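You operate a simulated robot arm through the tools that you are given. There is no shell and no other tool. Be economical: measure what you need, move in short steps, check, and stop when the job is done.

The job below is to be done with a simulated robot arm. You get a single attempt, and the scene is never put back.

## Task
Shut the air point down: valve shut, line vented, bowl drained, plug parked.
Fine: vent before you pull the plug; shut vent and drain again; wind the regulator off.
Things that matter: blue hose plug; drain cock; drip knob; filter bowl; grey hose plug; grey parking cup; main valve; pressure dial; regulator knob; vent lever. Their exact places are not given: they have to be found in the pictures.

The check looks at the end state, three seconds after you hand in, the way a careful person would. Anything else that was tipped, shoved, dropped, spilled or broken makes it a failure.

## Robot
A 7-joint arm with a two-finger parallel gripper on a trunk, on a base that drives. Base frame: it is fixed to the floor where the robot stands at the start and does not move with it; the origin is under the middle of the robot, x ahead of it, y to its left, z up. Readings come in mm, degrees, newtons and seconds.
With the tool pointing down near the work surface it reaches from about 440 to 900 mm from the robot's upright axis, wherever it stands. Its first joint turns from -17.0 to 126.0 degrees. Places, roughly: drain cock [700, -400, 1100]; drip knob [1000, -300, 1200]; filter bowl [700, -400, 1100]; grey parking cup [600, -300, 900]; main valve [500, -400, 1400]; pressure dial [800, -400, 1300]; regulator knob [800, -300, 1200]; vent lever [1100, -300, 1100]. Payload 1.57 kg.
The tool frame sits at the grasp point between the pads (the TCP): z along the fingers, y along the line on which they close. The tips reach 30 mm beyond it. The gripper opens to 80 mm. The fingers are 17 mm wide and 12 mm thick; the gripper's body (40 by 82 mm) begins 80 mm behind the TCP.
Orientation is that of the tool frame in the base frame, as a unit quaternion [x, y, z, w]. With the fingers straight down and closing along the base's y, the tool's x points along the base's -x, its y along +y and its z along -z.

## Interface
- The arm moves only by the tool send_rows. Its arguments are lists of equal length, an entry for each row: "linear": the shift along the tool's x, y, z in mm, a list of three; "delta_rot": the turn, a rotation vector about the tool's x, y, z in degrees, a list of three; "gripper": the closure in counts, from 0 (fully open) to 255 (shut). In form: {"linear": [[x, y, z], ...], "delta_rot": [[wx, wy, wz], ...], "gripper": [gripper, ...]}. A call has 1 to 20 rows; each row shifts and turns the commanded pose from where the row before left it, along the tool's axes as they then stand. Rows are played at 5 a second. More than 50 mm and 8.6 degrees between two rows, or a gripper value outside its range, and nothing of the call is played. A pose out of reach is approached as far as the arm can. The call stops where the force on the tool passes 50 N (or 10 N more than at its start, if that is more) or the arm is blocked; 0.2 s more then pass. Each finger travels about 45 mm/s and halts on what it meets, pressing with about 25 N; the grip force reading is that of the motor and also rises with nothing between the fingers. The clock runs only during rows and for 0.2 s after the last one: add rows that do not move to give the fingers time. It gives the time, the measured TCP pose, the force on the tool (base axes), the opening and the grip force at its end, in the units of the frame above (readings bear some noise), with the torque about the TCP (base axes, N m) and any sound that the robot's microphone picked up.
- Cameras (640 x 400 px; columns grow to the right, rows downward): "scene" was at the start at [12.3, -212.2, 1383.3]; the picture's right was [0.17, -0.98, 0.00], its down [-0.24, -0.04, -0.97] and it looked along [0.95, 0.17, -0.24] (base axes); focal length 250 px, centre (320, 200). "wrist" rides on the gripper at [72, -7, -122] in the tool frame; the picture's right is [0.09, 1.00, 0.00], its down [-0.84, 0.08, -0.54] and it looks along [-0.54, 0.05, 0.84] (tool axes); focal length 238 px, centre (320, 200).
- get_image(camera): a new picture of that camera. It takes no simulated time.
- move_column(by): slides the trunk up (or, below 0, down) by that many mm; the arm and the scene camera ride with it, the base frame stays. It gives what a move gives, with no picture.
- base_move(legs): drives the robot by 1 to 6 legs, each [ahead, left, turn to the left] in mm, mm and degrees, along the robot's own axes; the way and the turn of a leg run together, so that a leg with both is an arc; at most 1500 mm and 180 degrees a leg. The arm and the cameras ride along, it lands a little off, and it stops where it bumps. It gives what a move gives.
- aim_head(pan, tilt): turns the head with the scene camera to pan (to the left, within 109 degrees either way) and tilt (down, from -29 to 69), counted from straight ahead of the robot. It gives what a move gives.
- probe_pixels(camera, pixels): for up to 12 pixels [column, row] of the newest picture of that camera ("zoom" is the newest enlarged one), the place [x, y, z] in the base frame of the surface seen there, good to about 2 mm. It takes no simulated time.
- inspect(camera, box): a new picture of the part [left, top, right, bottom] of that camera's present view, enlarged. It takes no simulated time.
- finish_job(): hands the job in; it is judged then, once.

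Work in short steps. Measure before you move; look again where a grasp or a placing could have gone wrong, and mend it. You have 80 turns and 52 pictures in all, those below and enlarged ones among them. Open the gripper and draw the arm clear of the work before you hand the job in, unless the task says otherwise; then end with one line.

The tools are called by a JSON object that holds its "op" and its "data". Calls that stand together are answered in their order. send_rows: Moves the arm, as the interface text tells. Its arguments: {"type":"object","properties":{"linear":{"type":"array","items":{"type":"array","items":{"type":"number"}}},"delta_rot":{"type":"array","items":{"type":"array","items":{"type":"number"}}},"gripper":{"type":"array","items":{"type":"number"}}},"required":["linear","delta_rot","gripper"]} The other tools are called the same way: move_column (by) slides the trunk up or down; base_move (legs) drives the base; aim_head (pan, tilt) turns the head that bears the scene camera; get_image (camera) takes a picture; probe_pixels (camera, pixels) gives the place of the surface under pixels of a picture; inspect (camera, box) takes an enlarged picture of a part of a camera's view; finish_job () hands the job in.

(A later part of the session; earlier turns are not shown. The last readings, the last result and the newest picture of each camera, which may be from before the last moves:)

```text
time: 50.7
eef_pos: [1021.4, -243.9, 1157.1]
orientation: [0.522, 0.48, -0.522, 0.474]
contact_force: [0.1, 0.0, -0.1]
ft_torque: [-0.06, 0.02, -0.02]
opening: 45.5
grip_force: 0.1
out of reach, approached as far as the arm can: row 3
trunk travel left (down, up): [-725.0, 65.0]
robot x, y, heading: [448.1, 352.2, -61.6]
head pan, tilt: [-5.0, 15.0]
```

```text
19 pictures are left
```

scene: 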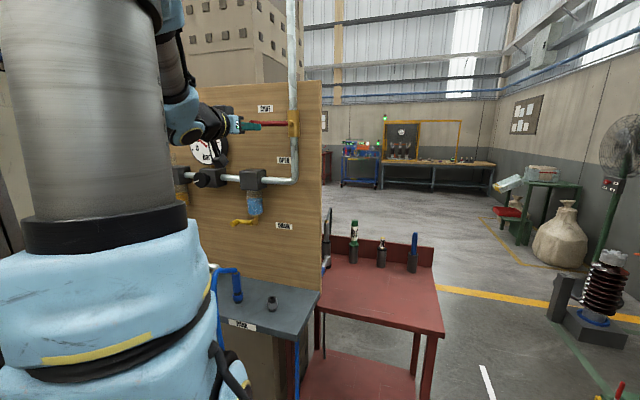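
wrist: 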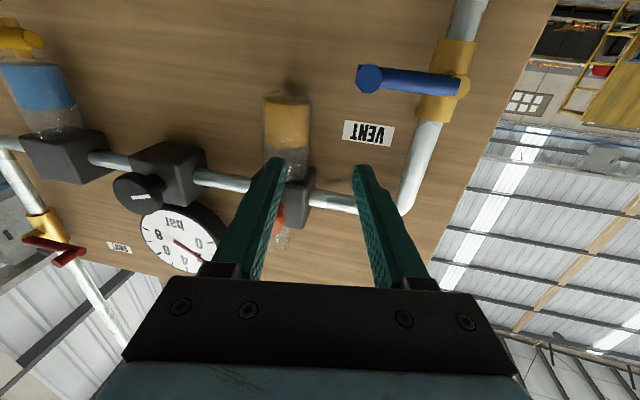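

The bowl looks intact. The limit is the wrist's yaw relative to the arm, so the base should stand further +x; turning to heading -40° lets it do so without touching the floor hoses.

{"op": "base_move", "data": {"legs": [[0, 0, 21.7], [109, 61, 0]]}}

```text
time: 53.1
eef_pos: [1325.8, -4.6, 1156.4]
orientation: [0.422, 0.571, -0.422, 0.564]
contact_force: [-0.3, 0.4, -0.1]
ft_torque: [0.0, 0.0, 0.01]
opening: 45.7
grip_force: 0.1
trunk travel left (down, up): [-725.0, 65.0]
robot x, y, heading: [569.5, 335.7, -40.1]
head pan, tilt: [-5.0, 15.0]
```

Move to a hover point in front of the vent (1043,-200,1156) and yaw to point along -y.

{"op": "send_rows", "data": {"linear": [[0, -41, 13], [0, -41, 13], [0, -41, 13], [0, -41, 13], [0, -41, 13], [0, -41, 13], [0, -41, 13], [0, -40, 14], [0, 0, 0], [0, 0, 0], [0, 0, 0]], "delta_rot": [[0, 0, 0], [0, 0, 0], [0, 0, 0], [0, 0, 0], [0, 0, 0], [0, 0, 0], [0, 0, 0], [0, 0, 0], [8.35, 0, 0], [8.35, 0, 0], [0, 0, 0]], "gripper": [110, 110, 110, 110, 110, 110, 110, 110, 110, 110, 110]}}

```text
time: 55.5
eef_pos: [1043.3, -200.1, 1158.2]
orientation: [0.499, 0.503, -0.501, 0.498]
contact_force: [0.4, -0.2, 0.7]
ft_torque: [0.01, 0.03, 0.01]
opening: 45.3
grip_force: 0.1
trunk travel left (down, up): [-725.0, 65.0]
robot x, y, heading: [564.8, 335.0, -40.0]
head pan, tilt: [-5.0, 15.0]
```

Exactly there, all in reach. Go in 86 mm, then down 30 and check.

{"op": "send_rows", "data": {"linear": [[0, 0, 30], [0, 0, 30], [0, 0, 26], [30, 0, 0], [0, 0, 0]], "delta_rot": [[0, 0, 0], [0, 0, 0], [0, 0, 0], [0, 0, 0], [0, 0, 0]], "gripper": [110, 110, 110, 110, 110]}}

{"op": "get_image", "data": {"camera": "wrist"}}

{"op": "probe_pixels", "data": {"camera": "wrist", "pixels": [[318, 120], [330, 120], [310, 115], [400, 125], [330, 50], [320, 140], [345, 120]]}}

```text
time: 56.7
eef_pos: [1045.1, -286.0, 1125.0]
orientation: [0.499, 0.503, -0.5, 0.498]
contact_force: [0.8, -0.5, -0.6]
ft_torque: [0.01, 0.0, -0.02]
opening: 45.1
grip_force: 0.1
trunk travel left (down, up): [-725.0, 65.0]
robot x, y, heading: [565.3, 336.2, -39.7]
head pan, tilt: [-5.0, 15.0]
```

```text
18 pictures are left
```

wrist: 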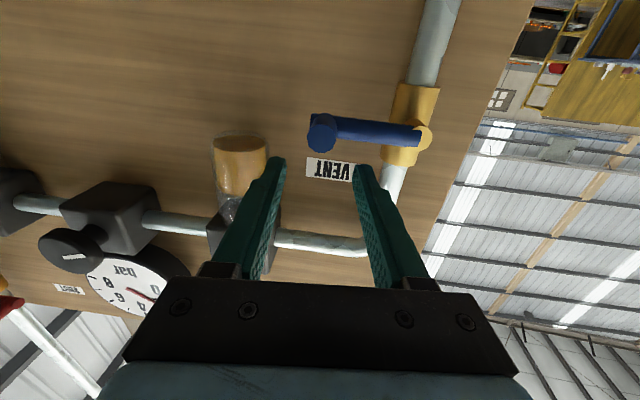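

```text
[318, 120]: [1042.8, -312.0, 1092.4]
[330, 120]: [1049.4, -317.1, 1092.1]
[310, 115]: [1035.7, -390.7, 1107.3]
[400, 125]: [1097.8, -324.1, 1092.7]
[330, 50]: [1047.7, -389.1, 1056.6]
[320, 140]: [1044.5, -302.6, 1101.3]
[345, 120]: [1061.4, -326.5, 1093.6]
```

Stub end (1044,-302,1101), centred between the fingers. Go down 25, grip, and try turning the first 30° downwards.

{"op": "send_rows", "data": {"linear": [[25, -1, 2], [0, 0, 0], [0, 0, 0], [0, 0, 0], [11.8, 1, 0], [11.5, 3.1, -0.3], [10.7, 5, -0.5]], "delta_rot": [[0, 0, 0], [0, 0, 0], [0, 0, 0], [0, 0, 0], [0, 0, 0], [0, 0, 0], [0, 0, 0]], "gripper": [110, 255, 255, 255, 255, 255, 255]}}

```text
time: 58.3
eef_pos: [1051.1, -285.0, 1068.8]
orientation: [0.499, 0.503, -0.5, 0.498]
contact_force: [3.9, 4.2, 5.3]
ft_torque: [-0.28, -0.21, 0.47]
opening: 18.8
grip_force: 33.0
trunk travel left (down, up): [-725.0, 65.0]
robot x, y, heading: [568.5, 336.7, -39.6]
head pan, tilt: [-5.0, 15.0]
```

It turns easily. Continue to 90°.

{"op": "send_rows", "data": {"linear": [[9.7, 6.8, -0.7], [8.4, 8.4, -0.9], [6.8, 9.7, -1], [5, 10.7, -1.1], [3, 11.5, -1.2], [1, 11.8, -1.3], [0, 4, 0], [0, 0, 0]], "delta_rot": [[0, 0, 0], [0, 0, 0], [0, 0, 0], [0, 0, 0], [0, 0, 0], [0, 0, 0], [0, 0, 0], [0, 0, 0]], "gripper": [255, 255, 255, 255, 255, 255, 255, 255]}}

{"op": "get_image", "data": {"camera": "wrist"}}

```text
time: 60.1
eef_pos: [1109.2, -281.4, 1033.7]
orientation: [-0.5, -0.502, 0.502, -0.496]
contact_force: [-27.6, 13.3, 0.5]
ft_torque: [-0.23, -0.15, -0.13]
opening: 18.7
grip_force: 33.0
trunk travel left (down, up): [-725.0, 65.0]
robot x, y, heading: [564.7, 334.2, -40.0]
head pan, tilt: [-5.0, 15.0]
```

```text
17 pictures are left
```

wrist: 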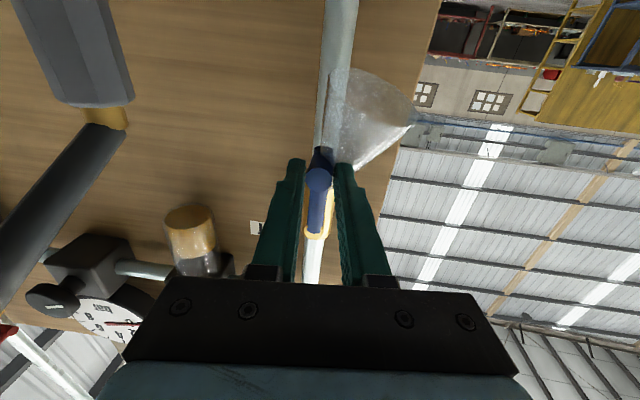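

The vent is open and blowing (spray at (370,110)). Wait for the line to empty, then read the dial.

{"op": "send_rows", "data": {"linear": [[0, -3, 0], [0, 0, 0], [0, 0, 0], [0, 0, 0], [0, 0, 0], [0, 0, 0], [0, 0, 0], [0, 0, 0], [0, 0, 0], [0, 0, 0], [0, 0, 0], [0, 0, 0], [0, 0, 0], [0, 0, 0], [0, 0, 0], [0, 0, 0], [0, 0, 0], [0, 0, 0], [0, 0, 0], [0, 0, 0]], "delta_rot": [[0, 0, 0], [0, 0, 0], [0, 0, 0], [0, 0, 0], [0, 0, 0], [0, 0, 0], [0, 0, 0], [0, 0, 0], [0, 0, 0], [0, 0, 0], [0, 0, 0], [0, 0, 0], [0, 0, 0], [0, 0, 0], [0, 0, 0], [0, 0, 0], [0, 0, 0], [0, 0, 0], [0, 0, 0], [0, 0, 0]], "gripper": [255, 255, 255, 255, 255, 255, 255, 255, 255, 255, 255, 255, 255, 255, 255, 255, 255, 255, 255, 255]}}

{"op": "inspect", "data": {"camera": "wrist", "box": [20, 20, 420, 330]}}

```text
time: 64.3
eef_pos: [1108.3, -279.8, 1033.9]
orientation: [0.499, 0.503, -0.5, 0.499]
contact_force: [-7.4, 4.0, 1.3]
ft_torque: [-0.02, 0.03, 0.36]
opening: 18.7
grip_force: 32.7
trunk travel left (down, up): [-725.0, 65.0]
robot x, y, heading: [567.3, 330.3, -39.8]
head pan, tilt: [-5.0, 15.0]
```

```text
1.29 times, centred on (220, 175) of wrist
```

zoom: 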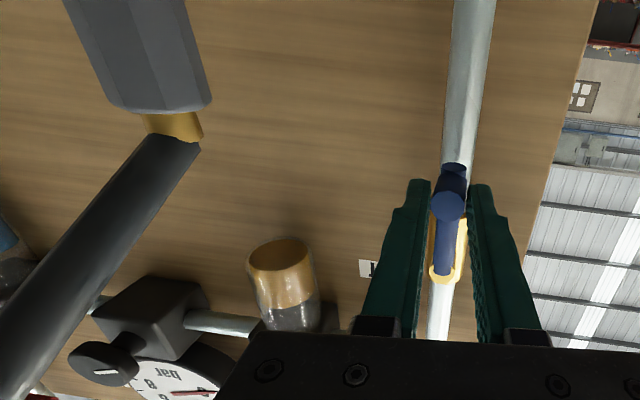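

The spray has stopped. I read the dial and bowl with the scene camera.

{"op": "aim_head", "data": {"pan": -25, "tilt": 20}}

{"op": "get_image", "data": {"camera": "scene"}}

```text
time: 65.1
eef_pos: [1109.0, -281.1, 1033.8]
orientation: [0.499, 0.503, -0.5, 0.497]
contact_force: [-6.6, 3.8, 0.8]
ft_torque: [-0.03, -0.03, 0.36]
opening: 18.6
grip_force: 33.1
trunk travel left (down, up): [-725.0, 65.0]
robot x, y, heading: [566.6, 335.6, -39.8]
head pan, tilt: [-25.0, 20.0]
```

```text
15 pictures are left
```

scene: 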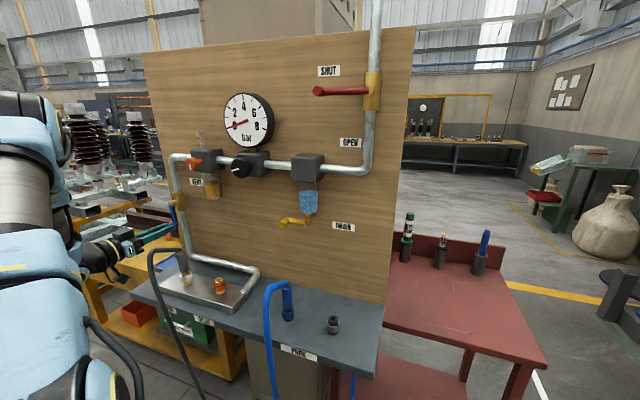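

The dial is at 0: vented. Now turn the vent back to shut along the reverse arc.

{"op": "send_rows", "data": {"linear": [[-1, -11.8, 1.3], [-3, -11.5, 1.2], [-5, -10.7, 1.1], [-6.8, -9.7, 1], [-8.4, -8.4, 0.9], [-9.7, -6.8, 0.7], [-10.7, -5, 0.5], [-11.5, -3.1, 0.3], [-11.8, -1, 0], [-3, 0, 0], [0, 0, 0]], "delta_rot": [[0, 0, 0], [0, 0, 0], [0, 0, 0], [0, 0, 0], [0, 0, 0], [0, 0, 0], [0, 0, 0], [0, 0, 0], [0, 0, 0], [0, 0, 0], [0, 0, 0]], "gripper": [255, 255, 255, 255, 255, 255, 255, 255, 255, 255, 255]}}

```text
time: 67.5
eef_pos: [1043.8, -287.8, 1102.2]
orientation: [0.499, 0.506, -0.5, 0.495]
contact_force: [18.4, -3.4, -20.5]
ft_torque: [0.69, 0.11, 0.99]
opening: 18.6
grip_force: 33.0
trunk travel left (down, up): [-725.0, 65.0]
robot x, y, heading: [569.1, 332.5, -39.6]
head pan, tilt: [-25.0, 20.0]
```

Vent is back against its stop, gripped at z 1102 (shut). Release, rise, retreat; then return the base to its earlier spot for drain, plug, cup and regulator.

{"op": "send_rows", "data": {"linear": [[0, 0, 0], [0, 0, 0], [-30, 0, 0], [-30, 0, 0], [0, 0, -40], [0, 0, -40], [0, 0, -40], [0, 0, -40]], "delta_rot": [[0, 0, 0], [0, 0, 0], [0, 0, 0], [0, 0, 0], [0, 0, 0], [0, 0, 0], [0, 0, 0], [0, 0, 0]], "gripper": [110, 110, 110, 110, 110, 110, 110, 110]}}

{"op": "base_move", "data": {"legs": [[-109, -61, 0], [0, 0, -22]]}}

```text
time: 69.3
eef_pos: [1043.5, -127.8, 1164.7]
orientation: [0.5, 0.502, -0.501, 0.497]
contact_force: [0.6, -0.4, 0.5]
ft_torque: [0.01, -0.02, 0.01]
opening: 45.8
grip_force: 0.0
trunk travel left (down, up): [-725.0, 65.0]
robot x, y, heading: [569.1, 335.1, -39.6]
head pan, tilt: [-25.0, 20.0]
```

```text
time: 71.8
eef_pos: [705.9, -250.7, 1164.0]
orientation: [-0.587, -0.397, 0.587, -0.391]
contact_force: [-0.3, 0.0, -0.4]
ft_torque: [-0.02, -0.01, 0.0]
opening: 45.4
grip_force: 0.0
trunk travel left (down, up): [-725.0, 65.0]
robot x, y, heading: [444.8, 359.1, -62.1]
head pan, tilt: [-25.0, 20.0]
```

I probe the blue hose arch and drain from the last scene picture, before bringing the hand there.

{"op": "probe_pixels", "data": {"camera": "scene", "pixels": [[280, 284], [270, 290], [267, 305], [267, 330], [285, 222], [295, 221], [306, 219], [183, 262], [150, 253], [165, 248], [333, 320], [288, 315]]}}

{"op": "send_rows", "data": {"linear": [[0, 0, -20], [0, 0, -10], [0, 0, 0], [0, 0, 0], [20, 0, 0], [20, 0, 0], [20, 0, 0]], "delta_rot": [[-7.1, 0, 0], [-7.1, 0, 0], [-7.1, 0, 0], [-7.1, 0, 0], [0, 0, 0], [0, 0, 0], [0, 0, 0]], "gripper": [110, 110, 110, 110, 110, 110, 110]}}

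{"op": "get_image", "data": {"camera": "wrist"}}

```text
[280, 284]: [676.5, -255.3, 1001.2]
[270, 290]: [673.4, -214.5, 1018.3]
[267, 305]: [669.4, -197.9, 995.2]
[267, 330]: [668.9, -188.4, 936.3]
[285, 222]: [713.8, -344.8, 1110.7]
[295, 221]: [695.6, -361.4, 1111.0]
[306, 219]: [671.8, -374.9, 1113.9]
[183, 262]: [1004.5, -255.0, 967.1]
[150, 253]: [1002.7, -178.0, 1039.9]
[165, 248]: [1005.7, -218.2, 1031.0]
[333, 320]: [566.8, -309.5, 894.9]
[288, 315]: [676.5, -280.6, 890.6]
```

```text
time: 73.4
eef_pos: [715.1, -219.8, 1103.7]
orientation: [0.474, 0.528, -0.472, 0.522]
contact_force: [0.5, 0.3, -1.2]
ft_torque: [0.02, 0.01, -0.03]
opening: 45.5
grip_force: 0.0
trunk travel left (down, up): [-725.0, 65.0]
robot x, y, heading: [443.3, 353.1, -62.3]
head pan, tilt: [-25.0, 20.0]
```

```text
14 pictures are left
```

wrist: 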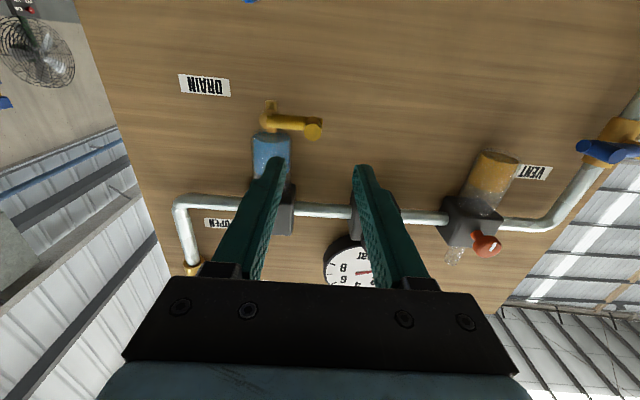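

The blue hose arch (top z≈1020, x≈673) lies under the drain's arc, so I will pitch the tool 45° down for the drain. First I measure the stub at (312,130).

{"op": "probe_pixels", "data": {"camera": "wrist", "pixels": [[313, 132], [308, 127], [319, 128], [313, 120], [313, 138], [295, 122], [280, 121], [268, 122], [270, 105], [262, 160], [286, 150]]}}

{"op": "inspect", "data": {"camera": "wrist", "box": [230, 80, 350, 155]}}

```text
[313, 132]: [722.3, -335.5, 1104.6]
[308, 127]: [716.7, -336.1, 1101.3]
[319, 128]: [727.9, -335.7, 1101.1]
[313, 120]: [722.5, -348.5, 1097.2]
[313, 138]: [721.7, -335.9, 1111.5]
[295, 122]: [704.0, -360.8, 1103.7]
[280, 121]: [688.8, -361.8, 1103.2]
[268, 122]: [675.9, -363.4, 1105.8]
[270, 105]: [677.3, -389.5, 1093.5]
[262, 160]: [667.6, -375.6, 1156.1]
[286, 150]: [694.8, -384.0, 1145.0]
```

```text
5.33 times, centred on (290, 118) of wrist
```

zoom: 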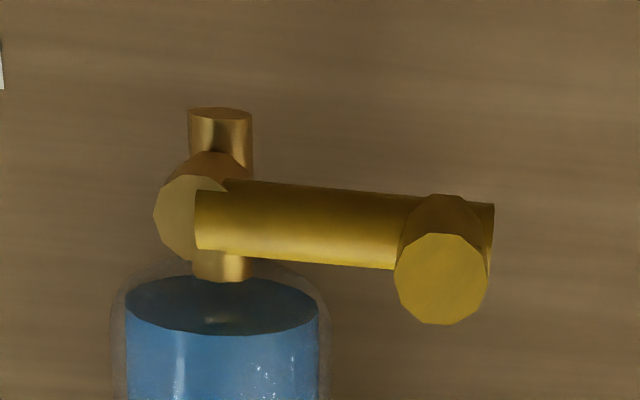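

Stub end (722,-336,1106), bar front y -361, pivot x≈671, R≈51. Raise, pitch 45° down, and hover 50 mm short of the grip.

{"op": "send_rows", "data": {"linear": [[-28, 0, 0], [-25, 0, 0], [0, 0, 0], [0, 0, 0], [0, 0, 0], [0, 0, 0], [0, 0, 0], [0, 0, 0], [-26, -2.8, 26], [-26, -2.8, 26], [0, 0, 0]], "delta_rot": [[0, 0, 0], [0, 0, 0], [0, 7.5, 0], [0, 7.5, 0], [0, 7.5, 0], [0, 7.5, 0], [0, 7.5, 0], [0, 7.5, 0], [0, 0, 0], [0, 0, 0], [0, 0, 0]], "gripper": [160, 160, 160, 160, 160, 160, 160, 160, 160, 160, 160]}}

```text
time: 75.8
eef_pos: [720.7, -297.8, 1155.3]
orientation: [0.618, 0.688, -0.255, 0.281]
contact_force: [1.0, 0.7, -0.2]
ft_torque: [-0.01, 0.01, -0.01]
opening: 30.1
grip_force: 0.1
trunk travel left (down, up): [-725.0, 65.0]
robot x, y, heading: [441.0, 361.0, -62.6]
head pan, tilt: [-25.0, 20.0]
```

Now approach the last 46 mm and look before closing.

{"op": "send_rows", "data": {"linear": [[1.1, -1.4, 23], [1.1, -1.4, 23], [0, 0, 0]], "delta_rot": [[0, 0, 0], [0, 0, 0], [0, 0, 0]], "gripper": [160, 160, 160]}}

{"op": "inspect", "data": {"camera": "wrist", "box": [200, 60, 440, 260]}}

```text
time: 76.6
eef_pos: [720.3, -328.8, 1121.4]
orientation: [0.618, 0.688, -0.255, 0.281]
contact_force: [-0.2, 0.3, 0.2]
ft_torque: [0.04, -0.01, 0.01]
opening: 29.8
grip_force: 0.1
trunk travel left (down, up): [-725.0, 65.0]
robot x, y, heading: [442.3, 359.6, -62.0]
head pan, tilt: [-25.0, 20.0]
```

```text
2.00 times, centred on (320, 160) of wrist
```

zoom: 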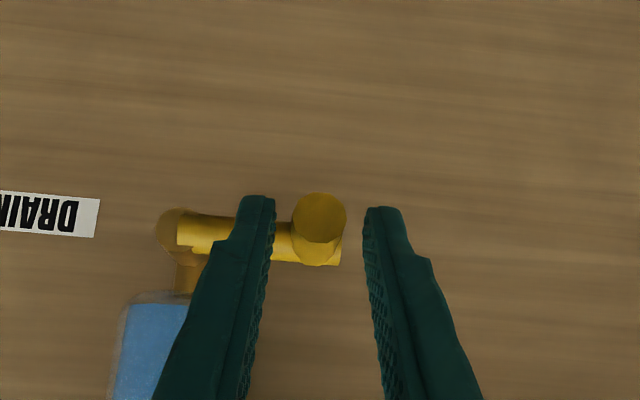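

Well centred. Close and turn down the first 40°.

{"op": "send_rows", "data": {"linear": [[0, 0, 0], [0, 0, 0], [6.3, -0.8, 6.3], [6.1, -2.3, 6.1], [5.7, -3.8, 5.7], [5.2, -5.1, 5.2]], "delta_rot": [[0, 0, 0], [0, 0, 0], [0, 0, 0], [0, 0, 0], [0, 0, 0], [0, 0, 0]], "gripper": [255, 255, 255, 255, 255, 255]}}

```text
time: 78.0
eef_pos: [708.9, -327.4, 1088.9]
orientation: [0.618, 0.688, -0.255, 0.281]
contact_force: [10.5, -14.4, -3.7]
ft_torque: [-0.24, 0.06, -0.06]
opening: 17.7
grip_force: 31.9
trunk travel left (down, up): [-725.0, 65.0]
robot x, y, heading: [442.3, 357.6, -62.3]
head pan, tilt: [-25.0, 20.0]
```

Turning freely. Continue to 90° and wait while the bowl drains.

{"op": "send_rows", "data": {"linear": [[4.5, -6.3, 4.5], [3.6, -7.3, 3.6], [2.7, -8.1, 2.7], [1.6, -8.6, 1.6], [0.6, -8.9, 0.6], [0, 0, 0], [0, 0, 0], [0, 0, 0], [0, 0, 0], [0, 0, 0], [0, 0, 0], [0, 0, 0], [0, 0, 0], [0, 0, 0], [0, 0, 0], [0, 0, 0], [0, 0, 0], [0, 0, 0], [0, 0, 0], [0, 0, 0]], "delta_rot": [[0, 0, 0], [0, 0, 0], [0, 0, 0], [0, 0, 0], [0, 0, 0], [0, 0, 0], [0, 0, 0], [0, 0, 0], [0, 0, 0], [0, 0, 0], [0, 0, 0], [0, 0, 0], [0, 0, 0], [0, 0, 0], [0, 0, 0], [0, 0, 0], [0, 0, 0], [0, 0, 0], [0, 0, 0], [0, 0, 0]], "gripper": [255, 255, 255, 255, 255, 255, 255, 255, 255, 255, 255, 255, 255, 255, 255, 255, 255, 255, 255, 255]}}

{"op": "inspect", "data": {"camera": "wrist", "box": [140, 20, 500, 260]}}

```text
time: 82.2
eef_pos: [669.9, -330.2, 1070.2]
orientation: [0.617, 0.689, -0.254, 0.281]
contact_force: [12.7, 6.0, 3.1]
ft_torque: [0.06, -0.21, 0.02]
opening: 17.3
grip_force: 32.3
trunk travel left (down, up): [-725.0, 65.0]
robot x, y, heading: [441.1, 356.5, -62.1]
head pan, tilt: [-25.0, 20.0]
```

```text
1.67 times, centred on (320, 140) of wrist
```

zoom: 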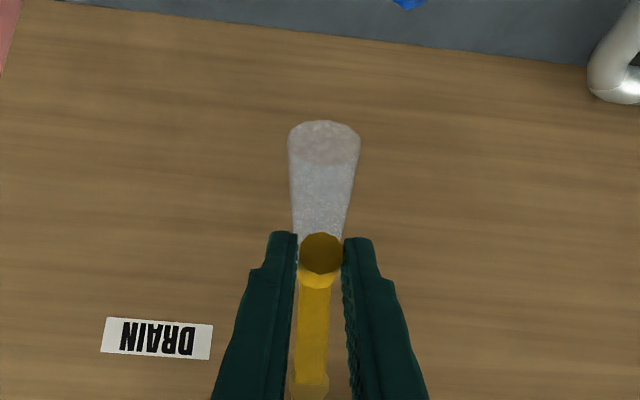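

The drain is flowing. Wait 8 s more and check the bowl with the scene camera.

{"op": "send_rows", "data": {"linear": [[0, 0, 0], [0, 0, 0], [0, 0, 0], [0, 0, 0], [0, 0, 0], [0, 0, 0], [0, 0, 0], [0, 0, 0], [0, 0, 0], [0, 0, 0], [0, 0, 0], [0, 0, 0], [0, 0, 0], [0, 0, 0], [0, 0, 0], [0, 0, 0], [0, 0, 0], [0, 0, 0], [0, 0, 0], [0, 0, 0]], "delta_rot": [[0, 0, 0], [0, 0, 0], [0, 0, 0], [0, 0, 0], [0, 0, 0], [0, 0, 0], [0, 0, 0], [0, 0, 0], [0, 0, 0], [0, 0, 0], [0, 0, 0], [0, 0, 0], [0, 0, 0], [0, 0, 0], [0, 0, 0], [0, 0, 0], [0, 0, 0], [0, 0, 0], [0, 0, 0], [0, 0, 0]], "gripper": [255, 255, 255, 255, 255, 255, 255, 255, 255, 255, 255, 255, 255, 255, 255, 255, 255, 255, 255, 255]}}

{"op": "send_rows", "data": {"linear": [[0, 0, 0], [0, 0, 0], [0, 0, 0], [0, 0, 0], [0, 0, 0], [0, 0, 0], [0, 0, 0], [0, 0, 0], [0, 0, 0], [0, 0, 0], [0, 0, 0], [0, 0, 0], [0, 0, 0], [0, 0, 0], [0, 0, 0], [0, 0, 0], [0, 0, 0], [0, 0, 0], [0, 0, 0], [0, 0, 0]], "delta_rot": [[0, 0, 0], [0, 0, 0], [0, 0, 0], [0, 0, 0], [0, 0, 0], [0, 0, 0], [0, 0, 0], [0, 0, 0], [0, 0, 0], [0, 0, 0], [0, 0, 0], [0, 0, 0], [0, 0, 0], [0, 0, 0], [0, 0, 0], [0, 0, 0], [0, 0, 0], [0, 0, 0], [0, 0, 0], [0, 0, 0]], "gripper": [255, 255, 255, 255, 255, 255, 255, 255, 255, 255, 255, 255, 255, 255, 255, 255, 255, 255, 255, 255]}}

{"op": "inspect", "data": {"camera": "scene", "box": [80, 80, 400, 280]}}

```text
time: 86.4
eef_pos: [668.9, -331.4, 1070.4]
orientation: [0.618, 0.689, -0.254, 0.281]
contact_force: [13.8, 4.7, 5.0]
ft_torque: [-0.05, -0.23, 0.03]
opening: 17.5
grip_force: 32.6
trunk travel left (down, up): [-725.0, 65.0]
robot x, y, heading: [442.1, 361.5, -62.2]
head pan, tilt: [-25.0, 20.0]
```

```text
time: 90.6
eef_pos: [669.0, -331.5, 1070.5]
orientation: [0.618, 0.688, -0.256, 0.281]
contact_force: [14.8, 4.0, 4.3]
ft_torque: [-0.01, -0.24, -0.01]
opening: 17.6
grip_force: 32.8
trunk travel left (down, up): [-725.0, 65.0]
robot x, y, heading: [446.3, 358.5, -62.2]
head pan, tilt: [-25.0, 20.0]
```

```text
2.00 times, centred on (240, 180) of scene
```

zoom: 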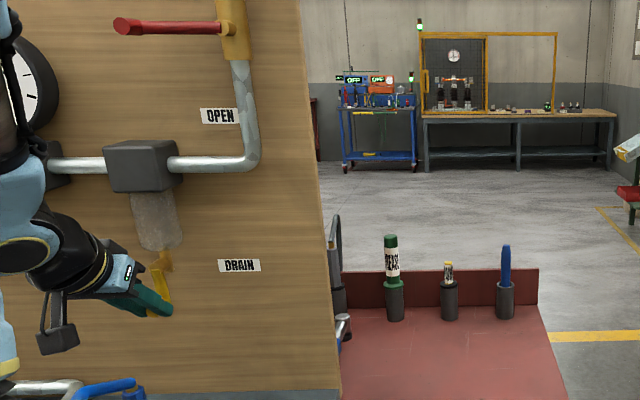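

The bowl is empty. Turn the drain back to shut.

{"op": "send_rows", "data": {"linear": [[-0.6, 8.9, -0.6], [-1.6, 8.6, -1.6], [-2.7, 8.1, -2.7], [-3.6, 7.3, -3.6], [-4.5, 6.3, -4.5], [-5.2, 5.1, -5.2], [-5.7, 3.8, -5.7], [-6.1, 2.3, -6.1], [-6.3, 0.8, -6.3], [-2, 0, -2], [0, 0, 0]], "delta_rot": [[0, 0, 0], [0, 0, 0], [0, 0, 0], [0, 0, 0], [0, 0, 0], [0, 0, 0], [0, 0, 0], [0, 0, 0], [0, 0, 0], [0, 0, 0], [0, 0, 0]], "gripper": [255, 255, 255, 255, 255, 255, 255, 255, 255, 255, 255]}}

```text
time: 93.0
eef_pos: [719.1, -326.8, 1125.2]
orientation: [0.618, 0.689, -0.255, 0.281]
contact_force: [-8.1, 7.5, -5.2]
ft_torque: [0.69, 0.01, -0.16]
opening: 17.9
grip_force: 32.5
trunk travel left (down, up): [-725.0, 65.0]
robot x, y, heading: [444.5, 358.8, -62.1]
head pan, tilt: [-25.0, 20.0]
```

Drain is back up. Release, retreat along the fingers, level the tool, and go to a viewing position below the regulator knob.

{"op": "send_rows", "data": {"linear": [[0, 0, 0], [0, 0, 0], [0, 0, -35], [0, 0, -35], [0, 0, -30], [0, 0, 0], [0, 0, 0], [0, 0, 0], [0, 0, 0], [0, 0, 0], [0, 0, 0], [2, 32.5, -6], [2, 32.5, -6], [2, 32.5, -6], [0, 0, 0]], "delta_rot": [[0, 0, 0], [0, 0, 0], [0, 0, 0], [0, 0, 0], [0, 0, 0], [0, -7.5, 0], [0, -7.5, 0], [0, -7.5, 0], [0, -7.5, 0], [0, -7.5, 0], [0, -7.5, 0], [0, 0, 0], [0, 0, 0], [0, 0, 0], [0, 0, 0]], "gripper": [160, 160, 160, 160, 160, 60, 60, 60, 60, 60, 60, 60, 60, 60, 60]}}

{"op": "get_image", "data": {"camera": "wrist"}}

```text
time: 96.2
eef_pos: [808.2, -231.0, 1189.6]
orientation: [0.473, 0.529, -0.472, 0.523]
contact_force: [0.2, -1.2, 0.0]
ft_torque: [0.0, -0.01, -0.01]
opening: 61.3
grip_force: 0.1
trunk travel left (down, up): [-725.0, 65.0]
robot x, y, heading: [441.8, 356.1, -62.2]
head pan, tilt: [-25.0, 20.0]
```

```text
9 pictures are left
```

wrist: 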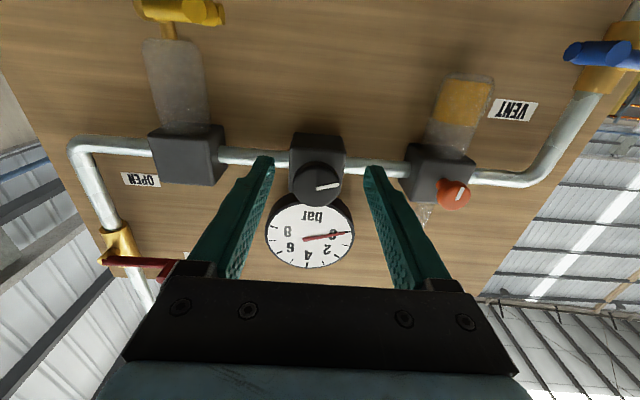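

Dial 0, main shut, drain and vent shut, bowl empty. I probe the regulator knob at (318,186).

{"op": "probe_pixels", "data": {"camera": "wrist", "pixels": [[318, 180], [318, 200], [298, 188], [338, 188], [318, 168], [325, 186], [310, 192], [310, 150], [300, 235], [338, 184]]}}

```text
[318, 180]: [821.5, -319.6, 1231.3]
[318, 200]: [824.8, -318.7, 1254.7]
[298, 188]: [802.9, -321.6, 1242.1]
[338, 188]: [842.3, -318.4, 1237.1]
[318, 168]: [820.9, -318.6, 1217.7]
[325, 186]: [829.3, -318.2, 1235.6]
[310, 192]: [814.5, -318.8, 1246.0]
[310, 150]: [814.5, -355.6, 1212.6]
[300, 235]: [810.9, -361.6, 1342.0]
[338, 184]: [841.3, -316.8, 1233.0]
```

Knob face centre ≈(822,-319,1239), diameter ≈44. Align, go in, grip, and turn it 32° anticlockwise (negative about tool z) to feel it.

{"op": "send_rows", "data": {"linear": [[-25, 2.2, 0], [-24.4, 2.1, 0], [0, 0, 38], [0, 0, 38], [0, 0, 0], [0, 0, 0], [0, 0, 0], [0, 0, 0], [0, 0, 0], [0, 0, 0], [0, 0, 0]], "delta_rot": [[0, 0, 0], [0, 0, 0], [0, 0, 0], [0, 0, 0], [0, 0, 0], [0, 0, 0], [0, 0, 0], [0, 0, -8], [0, 0, -8], [0, 0, -8], [0, 0, -8]], "gripper": [30, 30, 30, 30, 255, 255, 255, 255, 255, 255, 255]}}

```text
time: 98.6
eef_pos: [818.0, -306.9, 1241.1]
orientation: [0.309, 0.639, -0.599, 0.372]
contact_force: [-9.5, -20.0, 12.1]
ft_torque: [0.3, 0.02, -0.72]
opening: 49.6
grip_force: 45.3
trunk travel left (down, up): [-725.0, 65.0]
robot x, y, heading: [443.9, 359.8, -62.2]
head pan, tilt: [-25.0, 20.0]
```

Low resistance. Turn another 40° and see.

{"op": "send_rows", "data": {"linear": [[0, 0, 0], [0, 0, 0], [0, 0, 0], [0, 0, 0], [0, 0, 0], [0, 0, 0]], "delta_rot": [[0, 0, -8], [0, 0, -8], [0, 0, -8], [0, 0, -8], [0, 0, -8], [0, 0, 0]], "gripper": [255, 255, 255, 255, 255, 255]}}

{"op": "inspect", "data": {"camera": "scene", "box": [0, 40, 240, 190]}}

```text
time: 100.0
eef_pos: [818.4, -306.1, 1240.1]
orientation: [0.073, 0.705, -0.69, 0.144]
contact_force: [-6.6, -33.0, 14.6]
ft_torque: [-0.25, 0.0, -0.31]
opening: 49.4
grip_force: 44.9
trunk travel left (down, up): [-725.0, 65.0]
robot x, y, heading: [441.4, 360.8, -62.5]
head pan, tilt: [-25.0, 20.0]
```

```text
2.67 times, centred on (120, 115) of scene
```

zoom: 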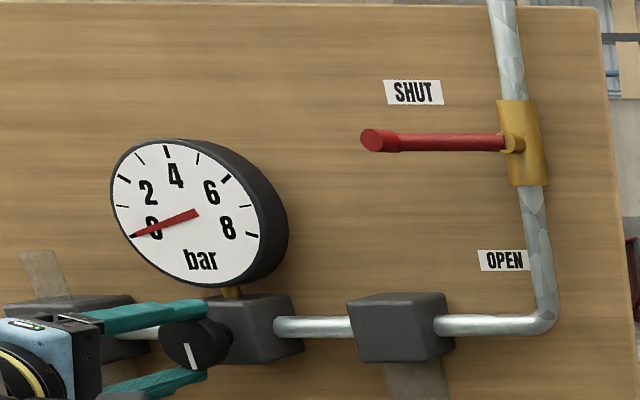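

The pointer has moved with the hand, now at 6 o'clock; no stop yet. Continue another 40°.

{"op": "send_rows", "data": {"linear": [[0, 0, 0], [0, 0, 0], [0, 0, 0], [0, 0, 0], [0, 0, 0], [0, 0, 0]], "delta_rot": [[0, 0, -8], [0, 0, -8], [0, 0, -8], [0, 0, -8], [0, 0, -8], [0, 0, 0]], "gripper": [255, 255, 255, 255, 255, 255]}}

```text
time: 101.4
eef_pos: [822.7, -302.9, 1237.6]
orientation: [0.175, -0.688, 0.697, 0.098]
contact_force: [1.4, 6.4, 2.0]
ft_torque: [0.13, -0.89, 0.36]
opening: 49.5
grip_force: 45.0
trunk travel left (down, up): [-725.0, 65.0]
robot x, y, heading: [441.2, 359.7, -62.3]
head pan, tilt: [-25.0, 20.0]
```

A resisting torque (-0.89 Nm) has appeared: probably the stop. A bit more to confirm.

{"op": "send_rows", "data": {"linear": [[0, 0, 0], [0, 0, 0], [0, 0, 0]], "delta_rot": [[0, 0, -8], [0, 0, -6], [0, 0, 0]], "gripper": [255, 255, 255]}}

{"op": "inspect", "data": {"camera": "scene", "box": [0, 100, 160, 200]}}

```text
time: 102.2
eef_pos: [820.3, -303.2, 1238.7]
orientation: [0.258, -0.662, 0.679, 0.184]
contact_force: [-2.9, 13.1, -12.4]
ft_torque: [0.49, -0.98, -0.07]
opening: 49.4
grip_force: 44.8
trunk travel left (down, up): [-725.0, 65.0]
robot x, y, heading: [442.7, 359.2, -62.2]
head pan, tilt: [-25.0, 20.0]
```

```text
4.00 times, centred on (80, 150) of scene
```

zoom: 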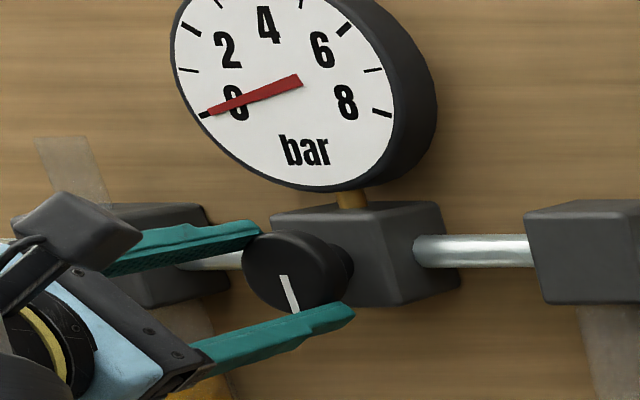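

Pointer rests at 6 o'clock while the hand slipped past: the regulator is on its stop, wound off. Release, retreat and unwind the wrist.

{"op": "send_rows", "data": {"linear": [[0, 0, 0], [0, 0, 0], [0, 0, -36], [0, 0, -36], [0, 0, -36], [0, 0, 0], [0, 0, 0], [0, 0, 0], [0, 0, 0], [0, 0, 0], [0, 0, 0], [0, 0, 0], [0, 0, 0], [0, 0, 0], [0, 0, 0], [0, 0, 0], [0, 0, 0], [0, 0, 0], [0, 0, 0], [0, 0, 0]], "delta_rot": [[0, 0, 0], [0, 0, 0], [0, 0, 0], [0, 0, 0], [0, 0, 0], [0, 0, 8.4], [0, 0, 8.4], [0, 0, 8.4], [0, 0, 8.4], [0, 0, 8.4], [0, 0, 8.4], [0, 0, 8.4], [0, 0, 8.4], [0, 0, 8.4], [0, 0, 8.4], [0, 0, 8.4], [0, 0, 8.4], [0, 0, 8.4], [0, 0, 8.4], [0, 0, 8.4]], "gripper": [55, 55, 55, 55, 55, 55, 55, 55, 55, 55, 55, 55, 55, 55, 55, 55, 55, 55, 55, 55]}}

{"op": "send_rows", "data": {"linear": [[0, 0, 0], [0, 0, 0], [0, 0, 0], [0, 0, 0], [0, 0, 0], [0, 0, 0], [0, 0, 0], [0, 0, 0], [0, 0, 0], [0, 0, 0], [0, 0, 0], [0, 0, 0]], "delta_rot": [[0, 8.18, 0], [0, 8.18, 0], [0, 8.18, 0], [0, 8.18, 0], [0, 8.18, 0], [0, 8.18, 0], [0, 8.18, 0], [0, 8.18, 0], [0, 8.18, 0], [0, 8.18, 0], [0, 8.2, 0], [0, 0, 0]], "gripper": [55, 55, 55, 55, 55, 55, 55, 55, 55, 55, 55, 55]}}

```text
time: 106.6
eef_pos: [794.6, -228.8, 1229.1]
orientation: [0.49, 0.519, -0.484, 0.506]
contact_force: [-0.3, 0.6, -0.5]
ft_torque: [0.01, 0.0, -0.02]
opening: 62.5
grip_force: 0.1
trunk travel left (down, up): [-725.0, 65.0]
robot x, y, heading: [442.4, 359.1, -62.3]
head pan, tilt: [-25.0, 20.0]
stopped in row 20: the arm was blocked; the commanded pose is now the measured one
```

```text
time: 109.2
eef_pos: [798.8, -209.0, 1236.0]
orientation: [0.68, 0.733, 0.002, -0.006]
contact_force: [0.3, 0.3, 0.5]
ft_torque: [0.0, -0.03, -0.02]
opening: 62.5
grip_force: 0.1
trunk travel left (down, up): [-725.0, 65.0]
robot x, y, heading: [443.6, 357.3, -62.6]
head pan, tilt: [-25.0, 20.0]
```

Tool points down now. Move above the grey plug to (1005,-215,1130) and look.

{"op": "send_rows", "data": {"linear": [[-3.6, 34, 17.7], [-3.6, 34, 17.7], [-3.6, 34, 17.7], [-3.6, 34, 17.7], [-3.6, 34, 17.7], [-3.6, 34, 17.7], [0, 0, 0]], "delta_rot": [[0, 0, 0], [0, 0, 0], [0, 0, 0], [0, 0, 0], [0, 0, 0], [0, 0, 0], [0, 0, 0]], "gripper": [55, 55, 55, 55, 55, 55, 55]}}

{"op": "get_image", "data": {"camera": "wrist"}}

```text
time: 110.8
eef_pos: [1005.2, -213.7, 1130.6]
orientation: [0.681, 0.733, 0.001, -0.005]
contact_force: [-0.3, 0.4, -0.9]
ft_torque: [0.01, -0.01, 0.04]
opening: 62.9
grip_force: 0.0
trunk travel left (down, up): [-725.0, 65.0]
robot x, y, heading: [445.1, 359.8, -62.1]
head pan, tilt: [-25.0, 20.0]
```

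```text
6 pictures are left
```

wrist: 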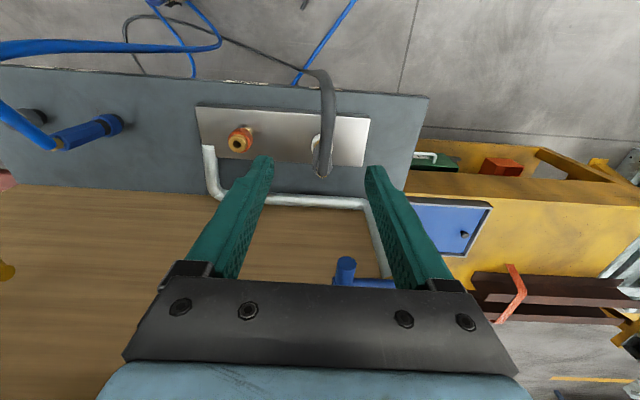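

Probe the plug: body around (322,165), white collar (312,142), hose above.

{"op": "probe_pixels", "data": {"camera": "wrist", "pixels": [[323, 178], [316, 170], [330, 165], [323, 165], [318, 155], [314, 148], [312, 140], [330, 140], [326, 120], [340, 140], [313, 160], [350, 130]]}}

{"op": "inspect", "data": {"camera": "wrist", "box": [280, 90, 376, 190]}}

```text
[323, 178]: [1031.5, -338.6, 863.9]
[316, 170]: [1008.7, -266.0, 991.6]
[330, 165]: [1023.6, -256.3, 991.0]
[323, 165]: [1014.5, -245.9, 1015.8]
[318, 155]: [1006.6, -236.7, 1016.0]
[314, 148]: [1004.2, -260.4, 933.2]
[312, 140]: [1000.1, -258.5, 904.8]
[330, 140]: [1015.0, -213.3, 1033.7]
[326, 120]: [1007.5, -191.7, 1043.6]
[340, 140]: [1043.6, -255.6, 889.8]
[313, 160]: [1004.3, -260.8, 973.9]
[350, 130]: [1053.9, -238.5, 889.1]
```

```text
4.00 times, centred on (328, 140) of wrist
```

zoom: 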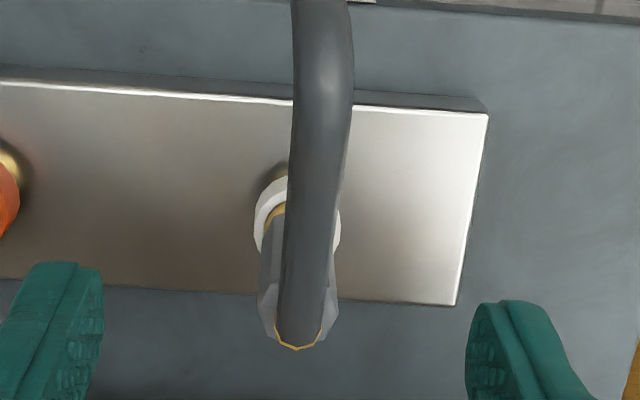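

Plug body axis ≈(1014,-262), z 925-988. Descend with the fingers straddling it (hose between the fingers), TCP to z≈966, and close.

{"op": "send_rows", "data": {"linear": [[-24.4, 2.6, 0], [-24.4, 2.6, 0], [0, 0, 40], [0, 0, 40], [0, 0, 40], [0, 0, 44], [0, 0, 0], [0, 0, 0], [0, 0, 0], [0, 0, 0], [0, 0, 0]], "delta_rot": [[0, 0, 0], [0, 0, 0], [0, 0, 0], [0, 0, 0], [0, 0, 0], [0, 0, 0], [0, 0, 0], [0, 0, 0], [0, 0, 0], [0, 0, 0], [0, 0, 0]], "gripper": [55, 55, 55, 55, 55, 55, 55, 255, 255, 255, 255]}}

```text
time: 113.2
eef_pos: [1007.7, -238.9, 966.4]
orientation: [0.681, 0.732, 0.001, -0.005]
contact_force: [-0.1, 0.8, -0.8]
ft_torque: [0.01, 0.02, 0.01]
opening: 0.0
grip_force: 14.2
out of reach, approached as far as the arm can: row 2
trunk travel left (down, up): [-725.0, 65.0]
robot x, y, heading: [440.8, 361.6, -62.4]
head pan, tilt: [-25.0, 20.0]
```

It fell short in y (row 2), so the fingers closed on air in front of the plug. Open and slide in 23 mm in -y at this height, and verify.

{"op": "send_rows", "data": {"linear": [[0, 0, 0], [0, 0, 0], [0, 0, 0], [-8, 1.5, 0], [-8, 1.5, 0], [-7.5, 2, 0], [0, 0, 0]], "delta_rot": [[0, 0, 0], [0, 0, 0], [0, 0, 0], [0, 0, 0], [0, 0, 0], [0, 0, 0], [0, 0, 0]], "gripper": [55, 55, 55, 55, 55, 55, 55]}}

```text
time: 114.8
eef_pos: [1015.5, -262.4, 967.5]
orientation: [0.681, 0.732, 0.002, -0.005]
contact_force: [0.2, 0.0, -0.4]
ft_torque: [0.01, 0.01, 0.04]
opening: 62.8
grip_force: 0.0
trunk travel left (down, up): [-725.0, 65.0]
robot x, y, heading: [445.8, 360.5, -62.4]
head pan, tilt: [-25.0, 20.0]
```

Reached (1015.5,-262.4,967.5). Close on the plug.

{"op": "send_rows", "data": {"linear": [[0, 0, 0], [0, 0, 0], [0, 0, 0], [0, 0, 0]], "delta_rot": [[0, 0, 0], [0, 0, 0], [0, 0, 0], [0, 0, 0]], "gripper": [255, 255, 255, 255]}}

```text
time: 115.8
eef_pos: [1013.9, -261.2, 967.4]
orientation: [0.68, 0.733, 0.002, -0.005]
contact_force: [0.0, 0.1, -0.1]
ft_torque: [-0.03, -0.02, -0.02]
opening: 23.9
grip_force: 24.7
trunk travel left (down, up): [-725.0, 65.0]
robot x, y, heading: [442.0, 358.1, -62.3]
head pan, tilt: [-25.0, 20.0]
```

Plug gripped (23.9 mm). Pull straight up in small steps.

{"op": "send_rows", "data": {"linear": [[0, 0, -5], [0, 0, -5], [0, 0, -10], [0, 0, -10], [0, 0, -10], [0, 0, -10], [0, 0, -10]], "delta_rot": [[0, 0, 0], [0, 0, 0], [0, 0, 0], [0, 0, 0], [0, 0, 0], [0, 0, 0], [0, 0, 0]], "gripper": [255, 255, 255, 255, 255, 255, 255]}}

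```text
time: 117.4
eef_pos: [1012.5, -262.3, 1024.3]
orientation: [0.681, 0.733, 0.001, -0.006]
contact_force: [1.0, 0.5, -1.2]
ft_torque: [0.0, 0.0, 0.0]
opening: 24.0
grip_force: 24.6
trunk travel left (down, up): [-725.0, 65.0]
robot x, y, heading: [443.8, 356.0, -62.4]
head pan, tilt: [-25.0, 20.0]
```

Still 24 mm between the fingers and no pull left. One look to confirm that it came out.

{"op": "get_image", "data": {"camera": "wrist"}}

```text
4 pictures are left
```

wrist: 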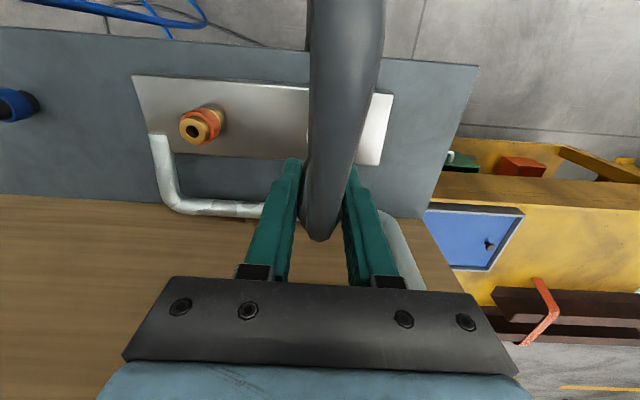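

The hose rides in the hand. Move out and up, then carry it in -x at z≈1150, above the blue hose, to over the cup.

{"op": "send_rows", "data": {"linear": [[20, 0, -20], [20, 0, -20], [0, 0, -43], [0, 0, -43], [1, -30, 0], [1, -30, 0], [1, -30, 0], [1, -30, 0], [1, -30, 0], [1, -30, 0], [1, -30, 0], [1, -30, 0]], "delta_rot": [[0, 0, 0], [0, 0, 0], [0, 0, 0], [0, 0, 0], [0, 0, 0], [0, 0, 0], [0, 0, 0], [0, 0, 0], [0, 0, 0], [0, 0, 0], [0, 0, 0], [0, 0, 0]], "gripper": [255, 255, 255, 255, 255, 255, 255, 255, 255, 255, 255, 255]}}

{"op": "send_rows", "data": {"linear": [[1, -30, 0], [1, -30, 0], [1, -30, 0], [1, -30, 0], [1, -30, 0], [1, -30, 0], [0, 0, 0]], "delta_rot": [[0, 0, 0], [0, 0, 0], [0, 0, 0], [0, 0, 0], [0, 0, 0], [0, 0, 0], [0, 0, 0]], "gripper": [255, 255, 255, 255, 255, 255, 255]}}

```text
time: 120.0
eef_pos: [774.9, -235.2, 1151.6]
orientation: [0.681, 0.732, 0.001, -0.005]
contact_force: [0.2, 0.4, -1.0]
ft_torque: [-0.02, 0.03, -0.01]
opening: 23.9
grip_force: 24.4
trunk travel left (down, up): [-725.0, 65.0]
robot x, y, heading: [443.4, 361.7, -62.2]
head pan, tilt: [-25.0, 20.0]
```

```text
time: 121.6
eef_pos: [592.8, -244.0, 1153.4]
orientation: [0.681, 0.733, 0.002, -0.005]
contact_force: [0.2, 0.5, -0.8]
ft_torque: [0.0, 0.02, -0.03]
opening: 23.9
grip_force: 24.5
trunk travel left (down, up): [-725.0, 65.0]
robot x, y, heading: [442.3, 359.4, -62.2]
head pan, tilt: [-25.0, 20.0]
```

Plug in hand at (593,-244,1153). Aim the head at the cup and take one picture to measure cup and plug.

{"op": "aim_head", "data": {"pan": 0, "tilt": 30}}

{"op": "inspect", "data": {"camera": "scene", "box": [200, 80, 440, 300]}}

```text
time: 122.5
eef_pos: [591.6, -242.5, 1153.7]
orientation: [0.681, 0.732, 0.001, -0.005]
contact_force: [-0.8, -1.0, -1.8]
ft_torque: [-0.04, -0.01, -0.02]
opening: 23.5
grip_force: 24.9
trunk travel left (down, up): [-725.0, 65.0]
robot x, y, heading: [441.3, 359.2, -62.1]
head pan, tilt: [0.0, 30.0]
```

```text
1.82 times, centred on (320, 190) of scene
```

zoom: 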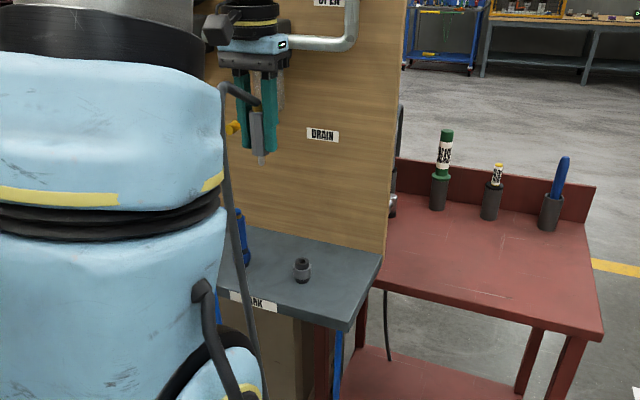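

Plug is vertical with its nose at (262,162); cup at (302,265). Probe them.

{"op": "probe_pixels", "data": {"camera": "zoom", "pixels": [[301, 263], [296, 263], [308, 263], [302, 259], [302, 267], [302, 273], [303, 281], [262, 164], [261, 158], [258, 140], [258, 152], [258, 115]]}}

{"op": "inspect", "data": {"camera": "scene", "box": [285, 120, 335, 245]}}

```text
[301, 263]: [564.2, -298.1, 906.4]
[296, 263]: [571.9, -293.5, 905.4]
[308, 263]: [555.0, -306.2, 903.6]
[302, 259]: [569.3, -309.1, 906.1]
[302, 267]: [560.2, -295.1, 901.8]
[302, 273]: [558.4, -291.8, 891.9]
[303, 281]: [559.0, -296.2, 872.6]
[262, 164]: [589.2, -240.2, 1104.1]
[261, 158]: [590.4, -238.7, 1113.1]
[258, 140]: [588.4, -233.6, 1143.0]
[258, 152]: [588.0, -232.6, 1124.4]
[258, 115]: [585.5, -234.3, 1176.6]
```

```text
3.20 times, centred on (310, 182) of scene
```

zoom: 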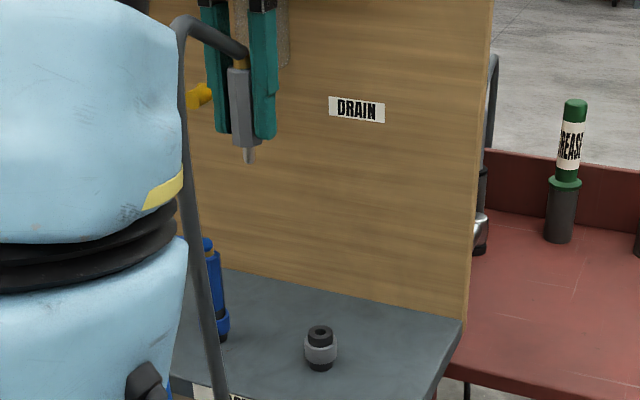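

Finer probes on this zoom: cup top hole (319,331) and rim, plug nose (249,155).

{"op": "probe_pixels", "data": {"camera": "zoom", "pixels": [[319, 331], [311, 331], [328, 331], [319, 327], [319, 336], [314, 328], [325, 335], [249, 162], [248, 152], [242, 145], [254, 145], [246, 141]]}}

```text
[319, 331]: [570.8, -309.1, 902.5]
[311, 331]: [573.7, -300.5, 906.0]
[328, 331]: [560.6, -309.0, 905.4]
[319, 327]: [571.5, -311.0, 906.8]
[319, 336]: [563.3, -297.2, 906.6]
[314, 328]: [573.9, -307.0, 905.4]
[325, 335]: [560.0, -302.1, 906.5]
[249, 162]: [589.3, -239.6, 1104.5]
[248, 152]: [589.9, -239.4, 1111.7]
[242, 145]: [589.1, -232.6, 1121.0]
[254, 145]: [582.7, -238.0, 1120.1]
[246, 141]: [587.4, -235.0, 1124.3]
```

Cup axis ≈(567.2,-304.5), rim z 906; plug nose hangs straight below the TCP (tip 51 mm, shoulder 35 mm below). Descend to z 990, then move over the cup.

{"op": "send_rows", "data": {"linear": [[0, 0, 40], [0, 0, 40], [0, 0, 40], [0, 0, 43], [-20, -9.6, 0], [-20, -9.6, 0], [-20, -9.6, 0], [0, 0, 0], [0, 0, 0]], "delta_rot": [[0, 0, 0], [0, 0, 0], [0, 0, 0], [0, 0, 0], [0, 0, 0], [0, 0, 0], [0, 0, 0], [0, 0, 0], [0, 0, 0]], "gripper": [255, 255, 255, 255, 255, 255, 255, 255, 255]}}

{"op": "send_rows", "data": {"linear": [[0, 0, 0]], "delta_rot": [[0, 0, 0]], "gripper": [255]}}

```text
time: 124.5
eef_pos: [564.7, -300.1, 992.7]
orientation: [0.681, 0.733, 0.001, -0.004]
contact_force: [-0.1, -0.1, -1.1]
ft_torque: [-0.02, 0.05, 0.01]
opening: 23.9
grip_force: 24.9
trunk travel left (down, up): [-725.0, 65.0]
robot x, y, heading: [445.2, 358.8, -62.6]
head pan, tilt: [0.0, 30.0]
```

```text
time: 124.9
eef_pos: [564.8, -302.0, 992.9]
orientation: [0.68, 0.733, 0.001, -0.005]
contact_force: [0.0, 0.2, -1.0]
ft_torque: [0.03, -0.02, 0.02]
opening: 23.9
grip_force: 24.7
trunk travel left (down, up): [-725.0, 65.0]
robot x, y, heading: [443.4, 360.6, -62.2]
head pan, tilt: [0.0, 30.0]
```

Fine shift (-3.7, 2.1) and lower to nose just above the rim, then look.

{"op": "send_rows", "data": {"linear": [[-3.7, 2.1, 0], [0, 0, 14], [0, 0, 14], [0, 0, 0], [0, 0, 0]], "delta_rot": [[0, 0, 0], [0, 0, 0], [0, 0, 0], [0, 0, 0], [0, 0, 0]], "gripper": [255, 255, 255, 255, 255]}}

{"op": "inspect", "data": {"camera": "scene", "box": [290, 190, 330, 240]}}

```text
time: 126.1
eef_pos: [570.4, -304.6, 964.3]
orientation: [0.681, 0.732, 0.001, -0.005]
contact_force: [-0.4, -0.2, -0.5]
ft_torque: [-0.03, -0.01, 0.04]
opening: 24.0
grip_force: 25.0
trunk travel left (down, up): [-725.0, 65.0]
robot x, y, heading: [439.0, 355.7, -62.4]
head pan, tilt: [0.0, 30.0]
```

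```text
8.00 times, centred on (310, 215) of scene
```

zoom: 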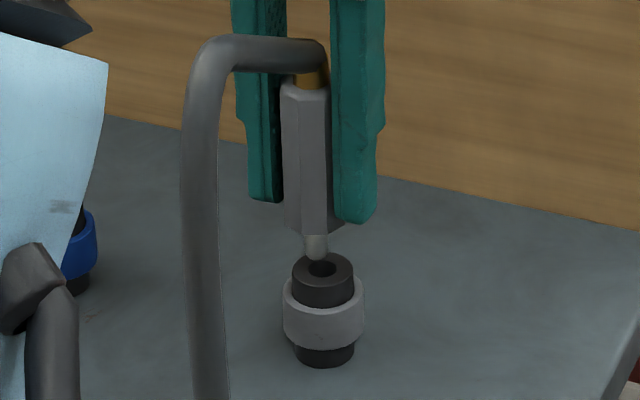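

Nose tip at (316,255), hole centre (322,264). Probe both for the fine offset.

{"op": "probe_pixels", "data": {"camera": "zoom", "pixels": [[316, 245], [305, 242], [327, 242], [316, 257], [296, 262], [349, 266], [322, 282], [340, 256], [300, 275], [345, 278], [303, 257], [335, 281]]}}

```text
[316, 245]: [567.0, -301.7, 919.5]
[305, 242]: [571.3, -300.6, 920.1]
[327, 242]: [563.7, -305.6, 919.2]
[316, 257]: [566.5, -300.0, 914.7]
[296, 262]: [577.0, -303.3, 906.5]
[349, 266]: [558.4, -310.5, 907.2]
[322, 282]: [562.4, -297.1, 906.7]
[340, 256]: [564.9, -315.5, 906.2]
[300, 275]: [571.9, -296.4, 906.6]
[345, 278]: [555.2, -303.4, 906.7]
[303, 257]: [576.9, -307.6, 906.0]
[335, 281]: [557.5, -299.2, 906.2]
```

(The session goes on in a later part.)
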